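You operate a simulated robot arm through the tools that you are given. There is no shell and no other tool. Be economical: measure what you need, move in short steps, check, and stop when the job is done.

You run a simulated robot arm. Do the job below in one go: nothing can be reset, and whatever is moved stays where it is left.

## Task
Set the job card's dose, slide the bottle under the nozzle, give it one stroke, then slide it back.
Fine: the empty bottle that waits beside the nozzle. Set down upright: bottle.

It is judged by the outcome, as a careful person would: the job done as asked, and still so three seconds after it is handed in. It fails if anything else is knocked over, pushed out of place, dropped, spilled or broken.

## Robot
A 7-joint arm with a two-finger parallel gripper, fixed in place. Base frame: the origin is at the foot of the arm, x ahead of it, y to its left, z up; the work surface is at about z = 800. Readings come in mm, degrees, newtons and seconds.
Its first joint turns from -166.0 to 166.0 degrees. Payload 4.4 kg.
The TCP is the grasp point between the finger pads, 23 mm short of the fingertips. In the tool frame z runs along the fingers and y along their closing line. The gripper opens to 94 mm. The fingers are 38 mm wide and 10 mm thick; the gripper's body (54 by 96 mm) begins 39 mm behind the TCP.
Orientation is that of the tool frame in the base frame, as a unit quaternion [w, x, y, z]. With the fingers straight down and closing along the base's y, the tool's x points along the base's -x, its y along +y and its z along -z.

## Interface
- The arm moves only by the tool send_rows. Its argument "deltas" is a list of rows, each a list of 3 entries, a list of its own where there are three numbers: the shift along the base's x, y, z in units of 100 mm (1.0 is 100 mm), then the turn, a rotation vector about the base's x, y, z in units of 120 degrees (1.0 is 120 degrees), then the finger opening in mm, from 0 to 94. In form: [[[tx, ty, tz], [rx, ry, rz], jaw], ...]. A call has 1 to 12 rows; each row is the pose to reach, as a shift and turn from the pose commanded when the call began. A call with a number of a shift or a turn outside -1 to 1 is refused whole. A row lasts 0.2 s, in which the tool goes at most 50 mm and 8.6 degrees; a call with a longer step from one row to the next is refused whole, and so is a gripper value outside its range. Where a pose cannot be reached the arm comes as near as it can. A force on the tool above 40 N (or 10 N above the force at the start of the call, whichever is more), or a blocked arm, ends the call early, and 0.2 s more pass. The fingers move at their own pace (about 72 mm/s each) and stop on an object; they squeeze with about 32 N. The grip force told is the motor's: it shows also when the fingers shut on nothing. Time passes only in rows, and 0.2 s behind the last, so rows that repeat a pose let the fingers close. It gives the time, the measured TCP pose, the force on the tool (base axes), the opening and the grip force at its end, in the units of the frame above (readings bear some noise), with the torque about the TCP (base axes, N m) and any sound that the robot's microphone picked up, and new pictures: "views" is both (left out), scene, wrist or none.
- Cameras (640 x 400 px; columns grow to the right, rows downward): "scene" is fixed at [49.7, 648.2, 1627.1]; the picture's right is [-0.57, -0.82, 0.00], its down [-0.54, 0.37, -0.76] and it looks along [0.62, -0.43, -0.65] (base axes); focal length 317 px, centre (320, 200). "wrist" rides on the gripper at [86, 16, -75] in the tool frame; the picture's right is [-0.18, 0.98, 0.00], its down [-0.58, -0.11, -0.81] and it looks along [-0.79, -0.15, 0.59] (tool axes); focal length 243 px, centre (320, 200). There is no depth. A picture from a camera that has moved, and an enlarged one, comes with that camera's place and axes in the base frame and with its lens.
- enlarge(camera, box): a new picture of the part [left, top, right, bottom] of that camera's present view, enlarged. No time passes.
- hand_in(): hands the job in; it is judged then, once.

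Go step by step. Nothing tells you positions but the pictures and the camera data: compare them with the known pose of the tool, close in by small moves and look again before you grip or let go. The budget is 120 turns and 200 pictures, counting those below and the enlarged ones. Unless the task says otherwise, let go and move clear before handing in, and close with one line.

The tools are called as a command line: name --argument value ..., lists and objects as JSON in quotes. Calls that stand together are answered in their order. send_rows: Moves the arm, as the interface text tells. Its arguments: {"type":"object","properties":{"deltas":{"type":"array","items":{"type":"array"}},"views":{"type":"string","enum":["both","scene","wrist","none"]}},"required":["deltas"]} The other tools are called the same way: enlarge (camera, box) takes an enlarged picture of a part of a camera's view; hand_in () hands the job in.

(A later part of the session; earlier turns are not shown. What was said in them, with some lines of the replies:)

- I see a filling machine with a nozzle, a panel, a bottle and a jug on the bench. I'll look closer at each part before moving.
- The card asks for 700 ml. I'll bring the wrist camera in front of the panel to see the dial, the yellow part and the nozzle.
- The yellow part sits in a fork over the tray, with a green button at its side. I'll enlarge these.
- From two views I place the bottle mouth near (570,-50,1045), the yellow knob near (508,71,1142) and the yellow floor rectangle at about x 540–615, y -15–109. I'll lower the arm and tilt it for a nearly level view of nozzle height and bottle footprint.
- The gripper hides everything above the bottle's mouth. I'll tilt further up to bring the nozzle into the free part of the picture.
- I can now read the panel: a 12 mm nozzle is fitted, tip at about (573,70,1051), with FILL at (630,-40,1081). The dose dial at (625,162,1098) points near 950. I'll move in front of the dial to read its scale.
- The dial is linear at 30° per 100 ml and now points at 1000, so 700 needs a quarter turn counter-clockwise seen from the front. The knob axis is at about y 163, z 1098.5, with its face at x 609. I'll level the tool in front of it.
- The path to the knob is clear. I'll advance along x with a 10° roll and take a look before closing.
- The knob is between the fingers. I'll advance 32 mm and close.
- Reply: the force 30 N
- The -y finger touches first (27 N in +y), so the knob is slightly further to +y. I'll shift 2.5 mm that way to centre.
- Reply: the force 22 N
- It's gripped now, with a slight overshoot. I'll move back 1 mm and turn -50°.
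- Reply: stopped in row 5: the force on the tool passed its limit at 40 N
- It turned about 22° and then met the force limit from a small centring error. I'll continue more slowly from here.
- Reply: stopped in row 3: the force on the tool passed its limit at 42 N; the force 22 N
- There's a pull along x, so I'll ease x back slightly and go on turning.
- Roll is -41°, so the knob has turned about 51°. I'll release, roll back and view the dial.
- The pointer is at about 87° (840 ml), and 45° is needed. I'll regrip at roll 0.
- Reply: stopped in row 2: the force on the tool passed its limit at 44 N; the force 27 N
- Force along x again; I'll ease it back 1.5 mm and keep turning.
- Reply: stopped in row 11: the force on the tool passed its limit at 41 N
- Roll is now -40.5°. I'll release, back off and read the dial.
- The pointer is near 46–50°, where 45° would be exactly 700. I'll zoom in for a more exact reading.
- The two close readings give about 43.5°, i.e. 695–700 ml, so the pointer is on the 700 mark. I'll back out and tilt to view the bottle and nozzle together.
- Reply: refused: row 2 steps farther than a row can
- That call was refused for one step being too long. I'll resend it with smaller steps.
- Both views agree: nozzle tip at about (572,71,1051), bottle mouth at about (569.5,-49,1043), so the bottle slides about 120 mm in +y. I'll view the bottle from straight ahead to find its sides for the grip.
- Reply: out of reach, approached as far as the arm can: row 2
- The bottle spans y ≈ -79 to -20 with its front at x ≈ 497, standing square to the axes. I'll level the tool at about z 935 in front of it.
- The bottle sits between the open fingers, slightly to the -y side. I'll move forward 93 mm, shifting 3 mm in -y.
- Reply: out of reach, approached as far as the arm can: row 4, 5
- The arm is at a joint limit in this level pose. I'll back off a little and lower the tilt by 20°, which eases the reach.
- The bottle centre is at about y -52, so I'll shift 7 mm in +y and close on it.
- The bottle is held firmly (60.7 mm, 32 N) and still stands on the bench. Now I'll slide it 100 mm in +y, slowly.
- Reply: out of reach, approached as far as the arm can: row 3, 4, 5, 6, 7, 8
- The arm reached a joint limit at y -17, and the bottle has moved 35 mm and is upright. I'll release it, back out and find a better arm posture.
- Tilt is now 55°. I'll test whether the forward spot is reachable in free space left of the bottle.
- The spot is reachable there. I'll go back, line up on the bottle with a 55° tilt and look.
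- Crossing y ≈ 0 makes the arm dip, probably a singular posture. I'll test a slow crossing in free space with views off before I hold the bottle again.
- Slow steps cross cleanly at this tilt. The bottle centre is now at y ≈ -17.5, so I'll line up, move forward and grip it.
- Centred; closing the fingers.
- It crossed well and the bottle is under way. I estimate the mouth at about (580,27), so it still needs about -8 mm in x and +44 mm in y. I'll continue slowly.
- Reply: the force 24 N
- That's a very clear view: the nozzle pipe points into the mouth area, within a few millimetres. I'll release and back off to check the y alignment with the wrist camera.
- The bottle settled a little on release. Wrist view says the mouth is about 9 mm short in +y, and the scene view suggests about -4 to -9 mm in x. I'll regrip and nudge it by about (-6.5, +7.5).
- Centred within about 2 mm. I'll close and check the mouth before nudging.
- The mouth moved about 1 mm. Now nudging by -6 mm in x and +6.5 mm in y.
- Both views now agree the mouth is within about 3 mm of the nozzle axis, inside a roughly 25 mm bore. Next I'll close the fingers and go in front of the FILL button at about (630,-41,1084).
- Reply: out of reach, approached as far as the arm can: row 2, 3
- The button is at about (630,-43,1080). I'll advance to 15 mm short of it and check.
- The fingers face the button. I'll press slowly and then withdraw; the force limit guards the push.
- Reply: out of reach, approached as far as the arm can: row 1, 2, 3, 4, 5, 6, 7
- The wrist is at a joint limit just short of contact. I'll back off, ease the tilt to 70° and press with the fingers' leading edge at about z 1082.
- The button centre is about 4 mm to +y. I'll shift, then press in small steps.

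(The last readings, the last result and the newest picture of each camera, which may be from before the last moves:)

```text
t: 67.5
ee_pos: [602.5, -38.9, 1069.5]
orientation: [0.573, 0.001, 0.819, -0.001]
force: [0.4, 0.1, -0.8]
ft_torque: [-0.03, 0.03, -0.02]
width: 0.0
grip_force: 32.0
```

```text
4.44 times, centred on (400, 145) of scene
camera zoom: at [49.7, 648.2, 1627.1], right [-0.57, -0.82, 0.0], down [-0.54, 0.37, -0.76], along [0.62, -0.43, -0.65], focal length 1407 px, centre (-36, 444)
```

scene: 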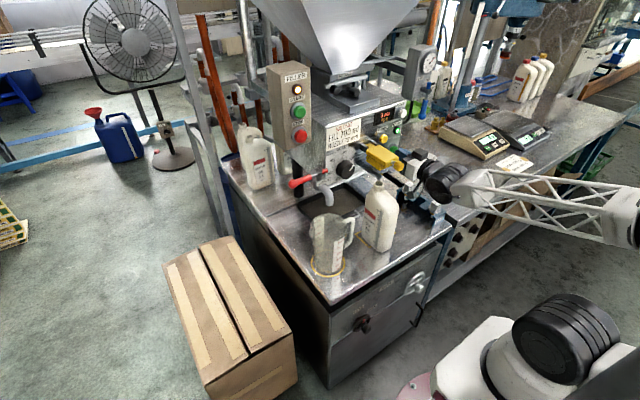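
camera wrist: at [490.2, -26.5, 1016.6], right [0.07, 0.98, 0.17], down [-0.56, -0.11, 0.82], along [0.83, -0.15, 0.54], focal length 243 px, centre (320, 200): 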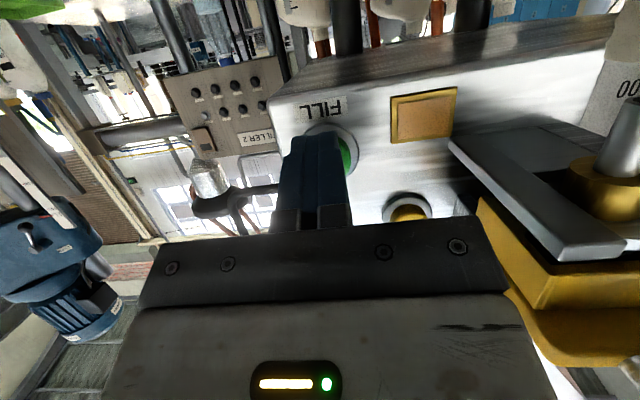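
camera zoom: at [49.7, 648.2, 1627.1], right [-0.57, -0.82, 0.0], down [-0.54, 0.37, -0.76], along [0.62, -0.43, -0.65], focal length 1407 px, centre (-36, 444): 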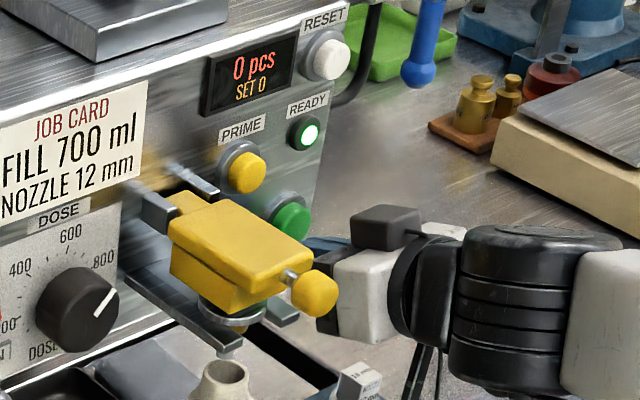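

There's no contact yet. I'll go on in 1.5–2 mm steps.

send_rows --deltas '[[[0.02, 0, 0], [0, 0, 0], 0], [[0.04, 0, 0], [0, 0, 0], 0], [[0.055, 0, 0], [0, 0, 0], 0], [[0.07, 0, 0], [0, 0, 0], 0]]' --views "wrist"

enlarge --camera "scene" --box '[370, 100, 430, 160]'

```text
t: 68.5
ee_pos: [608.9, -39.1, 1068.4]
orientation: [0.573, 0.0, 0.819, -0.001]
force: [-2.3, -0.8, -2.0]
ft_torque: [0.0, 0.01, 0.01]
width: 0.0
grip_force: 31.7
heard: click
camera wrist: at [509.7, -21.8, 1013.7], right [0.07, 0.98, 0.17], down [-0.56, -0.11, 0.82], along [0.83, -0.15, 0.54], focal length 243 px, centre (320, 200)
```

wrist: 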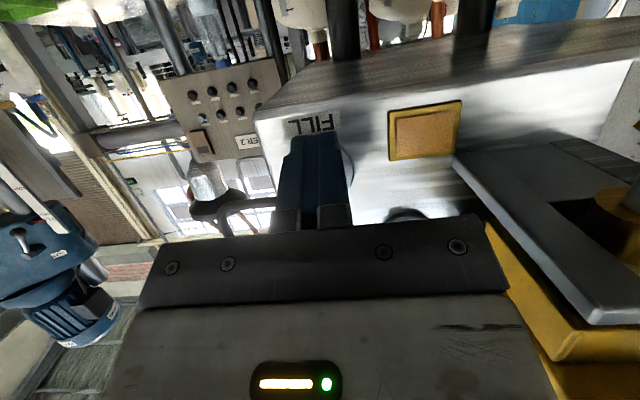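

```text
6.67 times, centred on (400, 130) of scene
camera zoom: at [49.7, 648.2, 1627.1], right [-0.57, -0.82, 0.0], down [-0.54, 0.37, -0.76], along [0.62, -0.43, -0.65], focal length 2111 px, centre (-213, 667)
```

zoom: 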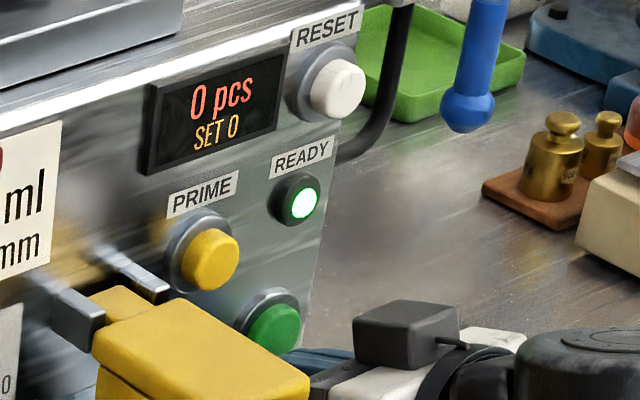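

I heard a click, so the button has been pressed. I'll withdraw straight back and watch the fill.

send_rows --deltas '[[[-0.2, 0, 0], [0, 0, 0], 0], [[-0.5, 0, 0], [0, 0, 0], 0], [[-0.8, 0, 0], [0, 0, 0], 0], [[-0.8, 0, 0], [0, 0, 0], 0]]' --views "none"

enlarge --camera "scene" --box '[340, 100, 440, 200]'

enlarge --camera "scene" --box '[360, 165, 400, 195]'

```text
t: 69.5
ee_pos: [531.1, -39.0, 1068.7]
orientation: [0.572, 0.0, 0.82, -0.001]
force: [-0.2, -0.2, 0.6]
ft_torque: [0.0, 0.02, -0.02]
width: 0.2
grip_force: 32.1
```

```text
4.00 times, centred on (390, 150) of scene
camera zoom: at [49.7, 648.2, 1627.1], right [-0.57, -0.82, 0.0], down [-0.54, 0.37, -0.76], along [0.62, -0.43, -0.65], focal length 1267 px, centre (40, 400)
```

zoom: 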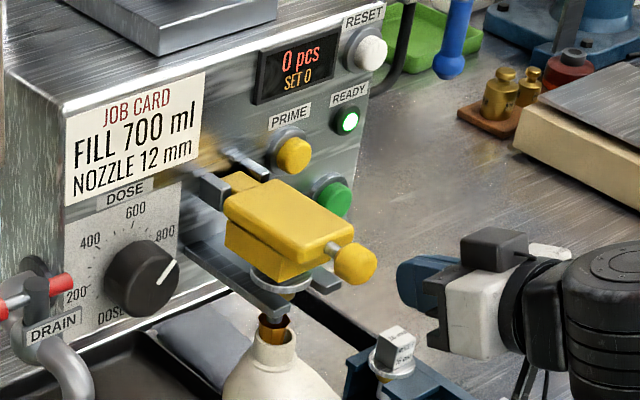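

```text
13.33 times, centred on (380, 180) of scene
camera zoom: at [49.7, 648.2, 1627.1], right [-0.57, -0.82, 0.0], down [-0.54, 0.37, -0.76], along [0.62, -0.43, -0.65], focal length 4222 px, centre (-480, 467)
```

zoom: 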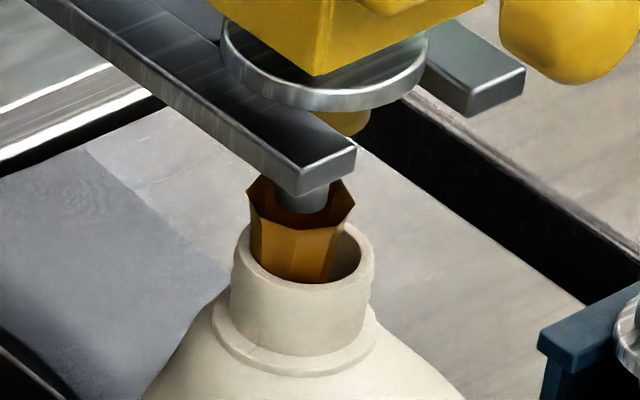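

The oil stream runs inside the mouth. I'll move away slowly and wait for the stroke to finish.

send_rows --deltas '[[[-0.4, 0, 0], [0, 0, 0], 0], [[-0.8, 0, 0], [0, 0, 0], 0], [[-1.0, 0, 0], [0, 0, 0], 30], [[-1.0, 0, 0], [0, 0, 0], 60], [[-1.0, 0, 0], [0, 0, 0], 90], [[-1.0, 0, 0], [0, 0, 0], 90], [[-1.0, 0, 0], [0, 0, 0], 90], [[-1.0, 0, 0], [0, 0, 0], 90], [[-1.0, 0, 0], [0, 0, 0], 90], [[-1.0, 0, 0], [0, 0, 0], 90], [[-1.0, 0, 0], [0, 0, 0], 90], [[-1.0, 0, 0], [0, 0, 0], 90]]' --views "none"

enlarge --camera "scene" --box '[340, 130, 420, 200]'

```text
t: 72.1
ee_pos: [429.4, -40.5, 1068.9]
orientation: [0.573, 0.0, 0.82, -0.001]
force: [-0.5, 0.3, 0.3]
ft_torque: [0.0, 0.04, 0.0]
width: 89.8
grip_force: 0.0
```

```text
5.71 times, centred on (380, 165) of scene
camera zoom: at [49.7, 648.2, 1627.1], right [-0.57, -0.82, 0.0], down [-0.54, 0.37, -0.76], along [0.62, -0.43, -0.65], focal length 1810 px, centre (-23, 400)
```

zoom: 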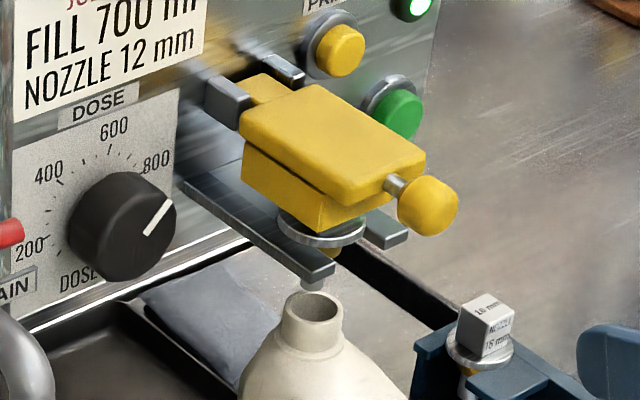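

The stream has ended. I'll check the counter and bench for spills while moving back in line with the bottle.

send_rows --deltas '[[[-0.2, 0.1, -0.1], [0, 0.04, 0], 90], [[-0.2, 0.25, -0.3], [0, 0.08, 0], 90], [[-0.2, 0.4, -0.5], [0, 0.125, 0], 90], [[-0.2, 0.5, -0.7], [0, 0.125, 0], 90], [[-0.2, 0.65, -0.9], [0, 0.125, 0], 90], [[-0.2, 0.85, -1.0], [0, 0.125, 0], 90], [[-0.2, 1.0, -1.0], [0, 0.125, 0], 90], [[-0.2, 1.0, -1.0], [0, 0.125, 0], 90]]' --views "scene"

enlarge --camera "scene" --box '[330, 100, 450, 260]'

enlarge --camera "scene" --box '[360, 165, 400, 195]'

```text
t: 73.9
ee_pos: [409.9, 60.8, 967.7]
orientation: [0.461, 0.001, 0.888, -0.002]
force: [0.3, 0.4, -0.1]
ft_torque: [0.0, -0.03, 0.0]
width: 90.0
grip_force: 0.1
```

scene: 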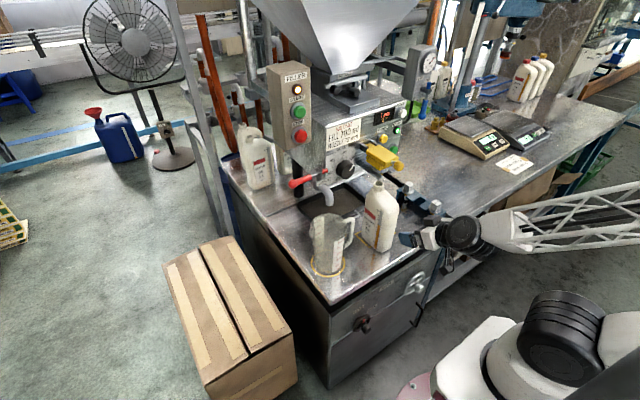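

```text
2.50 times, centred on (390, 180) of scene
camera zoom: at [49.7, 648.2, 1627.1], right [-0.57, -0.82, 0.0], down [-0.54, 0.37, -0.76], along [0.62, -0.43, -0.65], focal length 792 px, centre (145, 250)
```

zoom: 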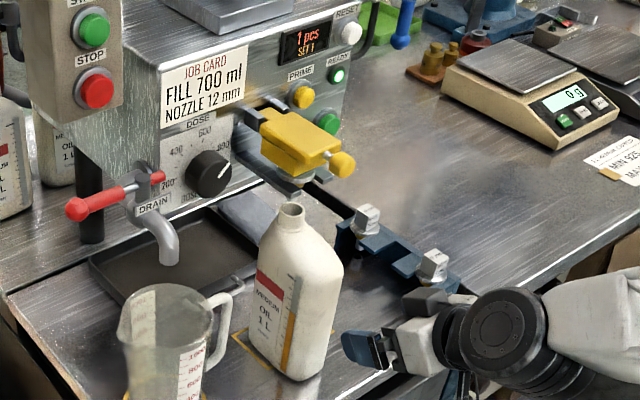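

```text
13.33 times, centred on (380, 180) of scene
camera zoom: at [49.7, 648.2, 1627.1], right [-0.57, -0.82, 0.0], down [-0.54, 0.37, -0.76], along [0.62, -0.43, -0.65], focal length 4222 px, centre (-480, 467)
```

zoom: 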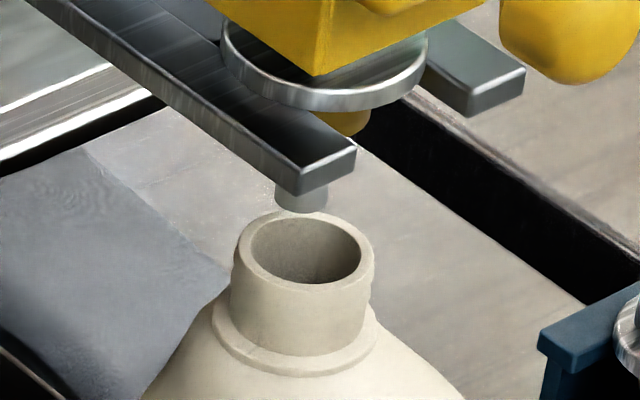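

The counter shows 1 pcs, the level stripe shows about 700, and I see no spill. I'll line up and regrip the bottle.

send_rows --deltas '[[[0, 0.1, -0.12], [0, 0, 0], 90], [[0.3, 0.1, -0.12], [0, 0, 0], 90], [[0.6, 0.1, -0.12], [0, 0, 0], 90], [[0.8, 0.1, -0.12], [0, 0, 0], 90], [[0.93, 0.1, -0.12], [0, 0, 0], 90], [[0.93, 0.1, -0.12], [0, 0, 0], 90]]' --views "wrist"

```text
t: 75.3
ee_pos: [502.4, 71.2, 958.1]
orientation: [0.462, 0.001, 0.887, -0.002]
force: [0.3, 0.1, 0.0]
ft_torque: [0.02, -0.01, -0.02]
width: 90.0
grip_force: 0.0
camera wrist: at [391.2, 88.3, 931.1], right [0.11, 0.98, 0.15], down [-0.33, -0.11, 0.94], along [0.94, -0.15, 0.31], focal length 243 px, centre (320, 200)
```

wrist: 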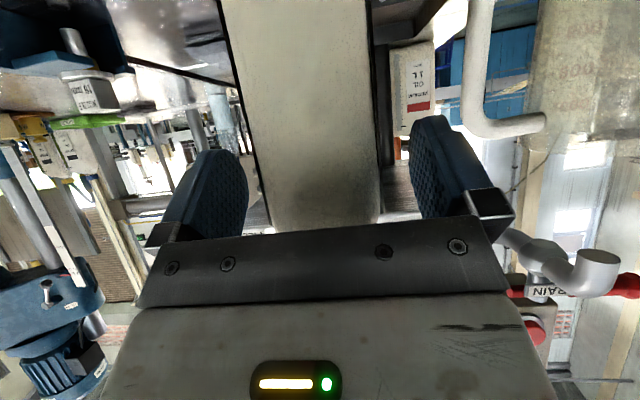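

Aligned well; closing.

send_rows --deltas '[[[0, -0.02, 0], [0, 0, 0], 80], [[0, -0.02, 0], [0, 0, 0], 72], [[0, -0.02, 0], [0, 0, 0], 66], [[0, -0.02, 0], [0, 0, 0], 60], [[0, -0.02, 0], [0, 0, 0], 54], [[0, -0.02, 0], [0, 0, 0], 54]]' --views "none"

send_rows --deltas '[[[0, -0.03, 0], [0, 0, 0], 54], [[0, -0.08, 0], [0, 0, 0], 54], [[0, -0.14, 0], [0, 0, 0], 54], [[0, -0.2, 0], [0, 0, 0], 54], [[0, -0.26, 0], [0, 0, 0], 54], [[0, -0.32, 0], [0, 0, 0], 54], [[0, -0.38, 0], [0, 0, 0], 54], [[0, -0.43, 0], [0, 0, 0], 54], [[0, -0.43, 0], [0, 0, 0], 54]]' --views "scene"

```text
t: 76.7
ee_pos: [502.8, 69.2, 956.6]
orientation: [0.462, 0.001, 0.887, -0.002]
force: [0.0, 0.6, 0.1]
ft_torque: [0.31, 0.03, 0.01]
width: 60.5
grip_force: 32.2
```

```text
t: 78.7
ee_pos: [501.6, 26.0, 956.6]
orientation: [0.462, 0.0, 0.887, -0.001]
force: [-1.6, 9.5, 26.3]
ft_torque: [0.75, -0.59, 0.27]
width: 60.8
grip_force: 32.1
```

scene: 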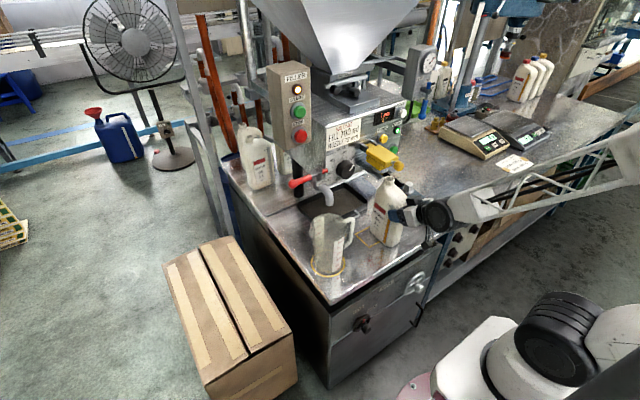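

It slides steadily, with a growing downward press, so I'll raise 1.5 mm and cross y = 0 slowly.

send_rows --deltas '[[[0, -0.04, 0.01], [0, 0, 0], 54], [[0, -0.09, 0.015], [0, 0, 0], 54], [[0, -0.14, 0.015], [0, 0, 0], 54], [[0, -0.18, 0.015], [0, 0, 0], 54], [[0, -0.22, 0.015], [0, 0, 0], 54], [[0, -0.26, 0.015], [0, 0, 0], 54], [[0, -0.3, 0.015], [0, 0, 0], 54], [[0, -0.34, 0.015], [0, 0, 0], 54], [[0, -0.38, 0.015], [0, 0, 0], 54], [[0, -0.42, 0.015], [0, 0, 0], 54], [[0, -0.42, 0.015], [0, 0, 0], 54]]' --views "none"

enlarge --camera "scene" --box '[350, 140, 450, 250]'

```text
t: 81.1
ee_pos: [502.5, -17.4, 957.7]
orientation: [0.461, 0.001, 0.887, -0.002]
force: [0.0, 0.2, -0.9]
ft_torque: [0.0, 0.33, 0.0]
width: 61.1
grip_force: 31.9
```

```text
3.64 times, centred on (400, 195) of scene
camera zoom: at [49.7, 648.2, 1627.1], right [-0.57, -0.82, 0.0], down [-0.54, 0.37, -0.76], along [0.62, -0.43, -0.65], focal length 1152 px, centre (29, 218)
```

zoom: 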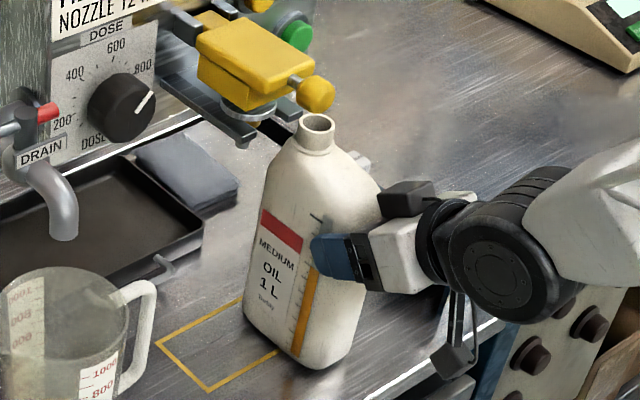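

It crossed cleanly. I'll continue the last 36 mm to the home spot and compare the mouth position with the start picture.

send_rows --deltas '[[[0, -0.06, 0], [0, 0, 0], 54], [[0, -0.12, 0], [0, 0, 0], 54], [[0, -0.18, 0], [0, 0, 0], 54], [[0, -0.24, 0], [0, 0, 0], 54], [[0, -0.3, 0], [0, 0, 0], 54], [[0, -0.36, 0], [0, 0, 0], 54], [[0, -0.36, 0], [0, 0, 0], 54]]' --views "none"

enlarge --camera "scene" --box '[370, 150, 450, 250]'

```text
t: 82.7
ee_pos: [501.1, -52.1, 957.7]
orientation: [0.461, 0.001, 0.887, -0.002]
force: [-0.1, -0.4, -6.4]
ft_torque: [-0.02, 0.37, 0.05]
width: 61.0
grip_force: 32.1
```

```text
4.00 times, centred on (410, 200) of scene
camera zoom: at [49.7, 648.2, 1627.1], right [-0.57, -0.82, 0.0], down [-0.54, 0.37, -0.76], along [0.62, -0.43, -0.65], focal length 1267 px, centre (-40, 200)
```

zoom: 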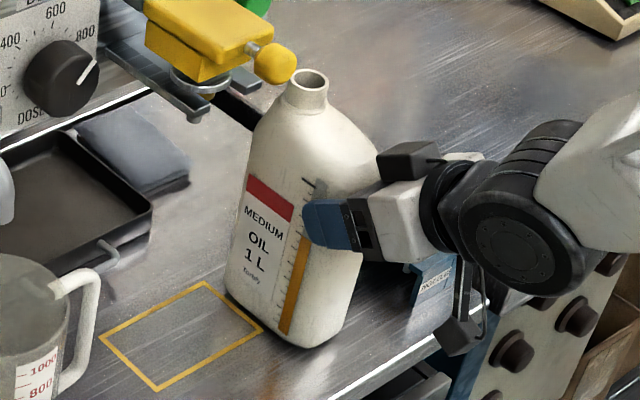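

The bottle outline matches the start picture to within 1–2 pixels. The bottle hangs slightly (-6 N), so I'll lower 1.5 mm, release and back straight out.

send_rows --deltas '[[[0, 0, -0.008], [0, 0, 0], 54], [[0, 0, -0.015], [0, 0, 0], 54], [[0, 0, -0.015], [0, 0, 0], 62], [[0, 0, -0.015], [0, 0, 0], 72], [[0, 0, -0.015], [0, 0, 0], 90], [[0, 0, -0.015], [0, 0, 0], 90], [[-0.2, 0, -0.015], [0, 0, 0], 90], [[-0.5, 0, -0.015], [0, 0, 0], 90], [[-0.8, 0, -0.015], [0, 0, 0], 90], [[-1.0, 0, 0.0], [0, 0, 0], 90], [[-1.0, 0, 0.3], [0, 0, 0], 90], [[-1.0, 0, 0.6], [0, 0, 0], 90]]' --views "both"

enlarge --camera "scene" --box '[330, 110, 470, 260]'

enlarge --camera "scene" --box '[370, 150, 450, 250]'

```text
t: 85.3
ee_pos: [402.0, -50.8, 1018.5]
orientation: [0.461, 0.0, 0.887, -0.001]
force: [0.4, 0.1, 0.9]
ft_torque: [-0.02, -0.01, 0.02]
width: 90.3
grip_force: 0.0
camera wrist: at [291.0, -33.8, 991.6], right [0.11, 0.98, 0.15], down [-0.33, -0.11, 0.94], along [0.94, -0.15, 0.31], focal length 243 px, centre (320, 200)
```

scene: 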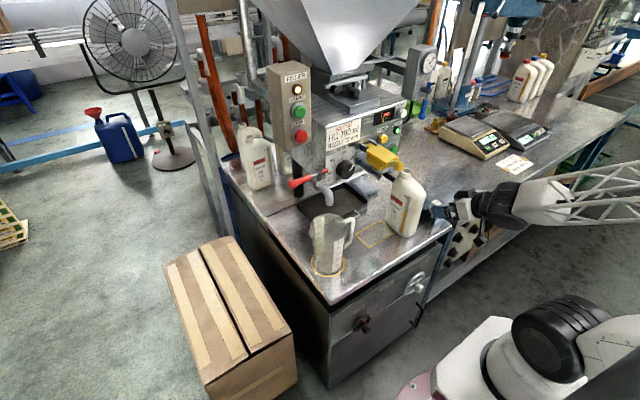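
wrist: 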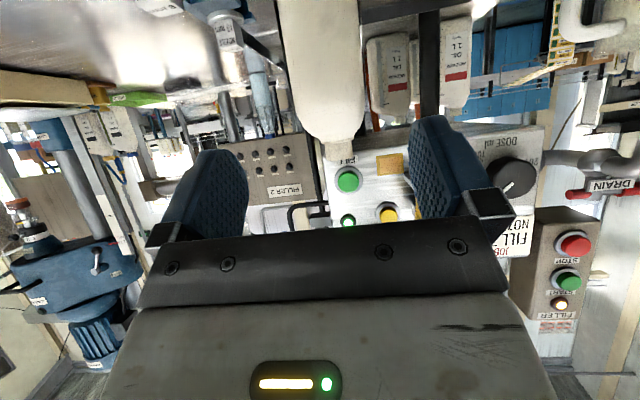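

```text
2.67 times, centred on (400, 185) of scene
camera zoom: at [49.7, 648.2, 1627.1], right [-0.57, -0.82, 0.0], down [-0.54, 0.37, -0.76], along [0.62, -0.43, -0.65], focal length 844 px, centre (107, 240)
```

zoom: 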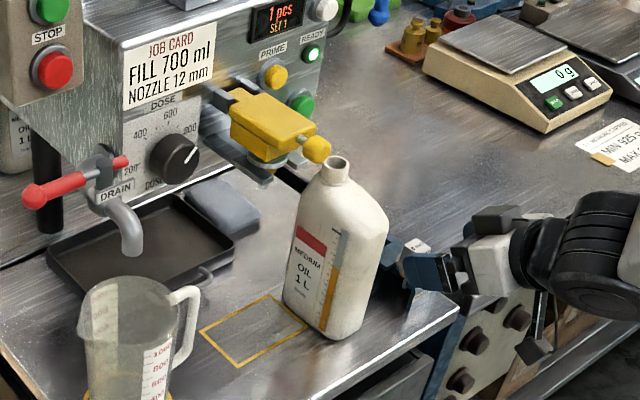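

```text
4.00 times, centred on (410, 200) of scene
camera zoom: at [49.7, 648.2, 1627.1], right [-0.57, -0.82, 0.0], down [-0.54, 0.37, -0.76], along [0.62, -0.43, -0.65], focal length 1267 px, centre (-40, 200)
```

zoom: 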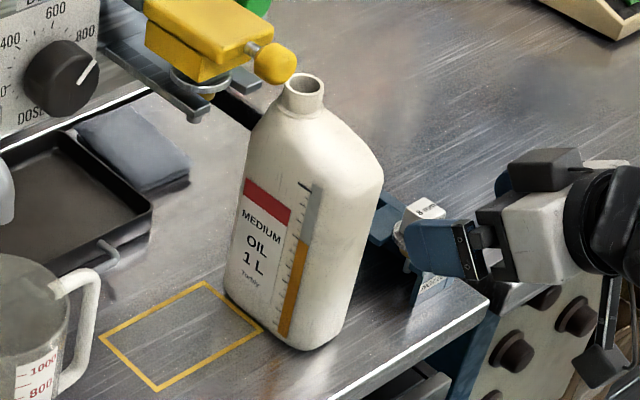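

The bottle stands upright at its home spot, filled. The counter shows 1 pcs, the dial is on 700, nothing looks disturbed, and the arm is clear. Handing in.

hand_in

```text
The job is handed in.
```

The dose dial is set at 700 ml, read as 695–700 from two close views. The bottle got one fill stroke under the nozzle and stands upright back within about 3 mm of its starting place. I saw no spill, and the job is handed in.
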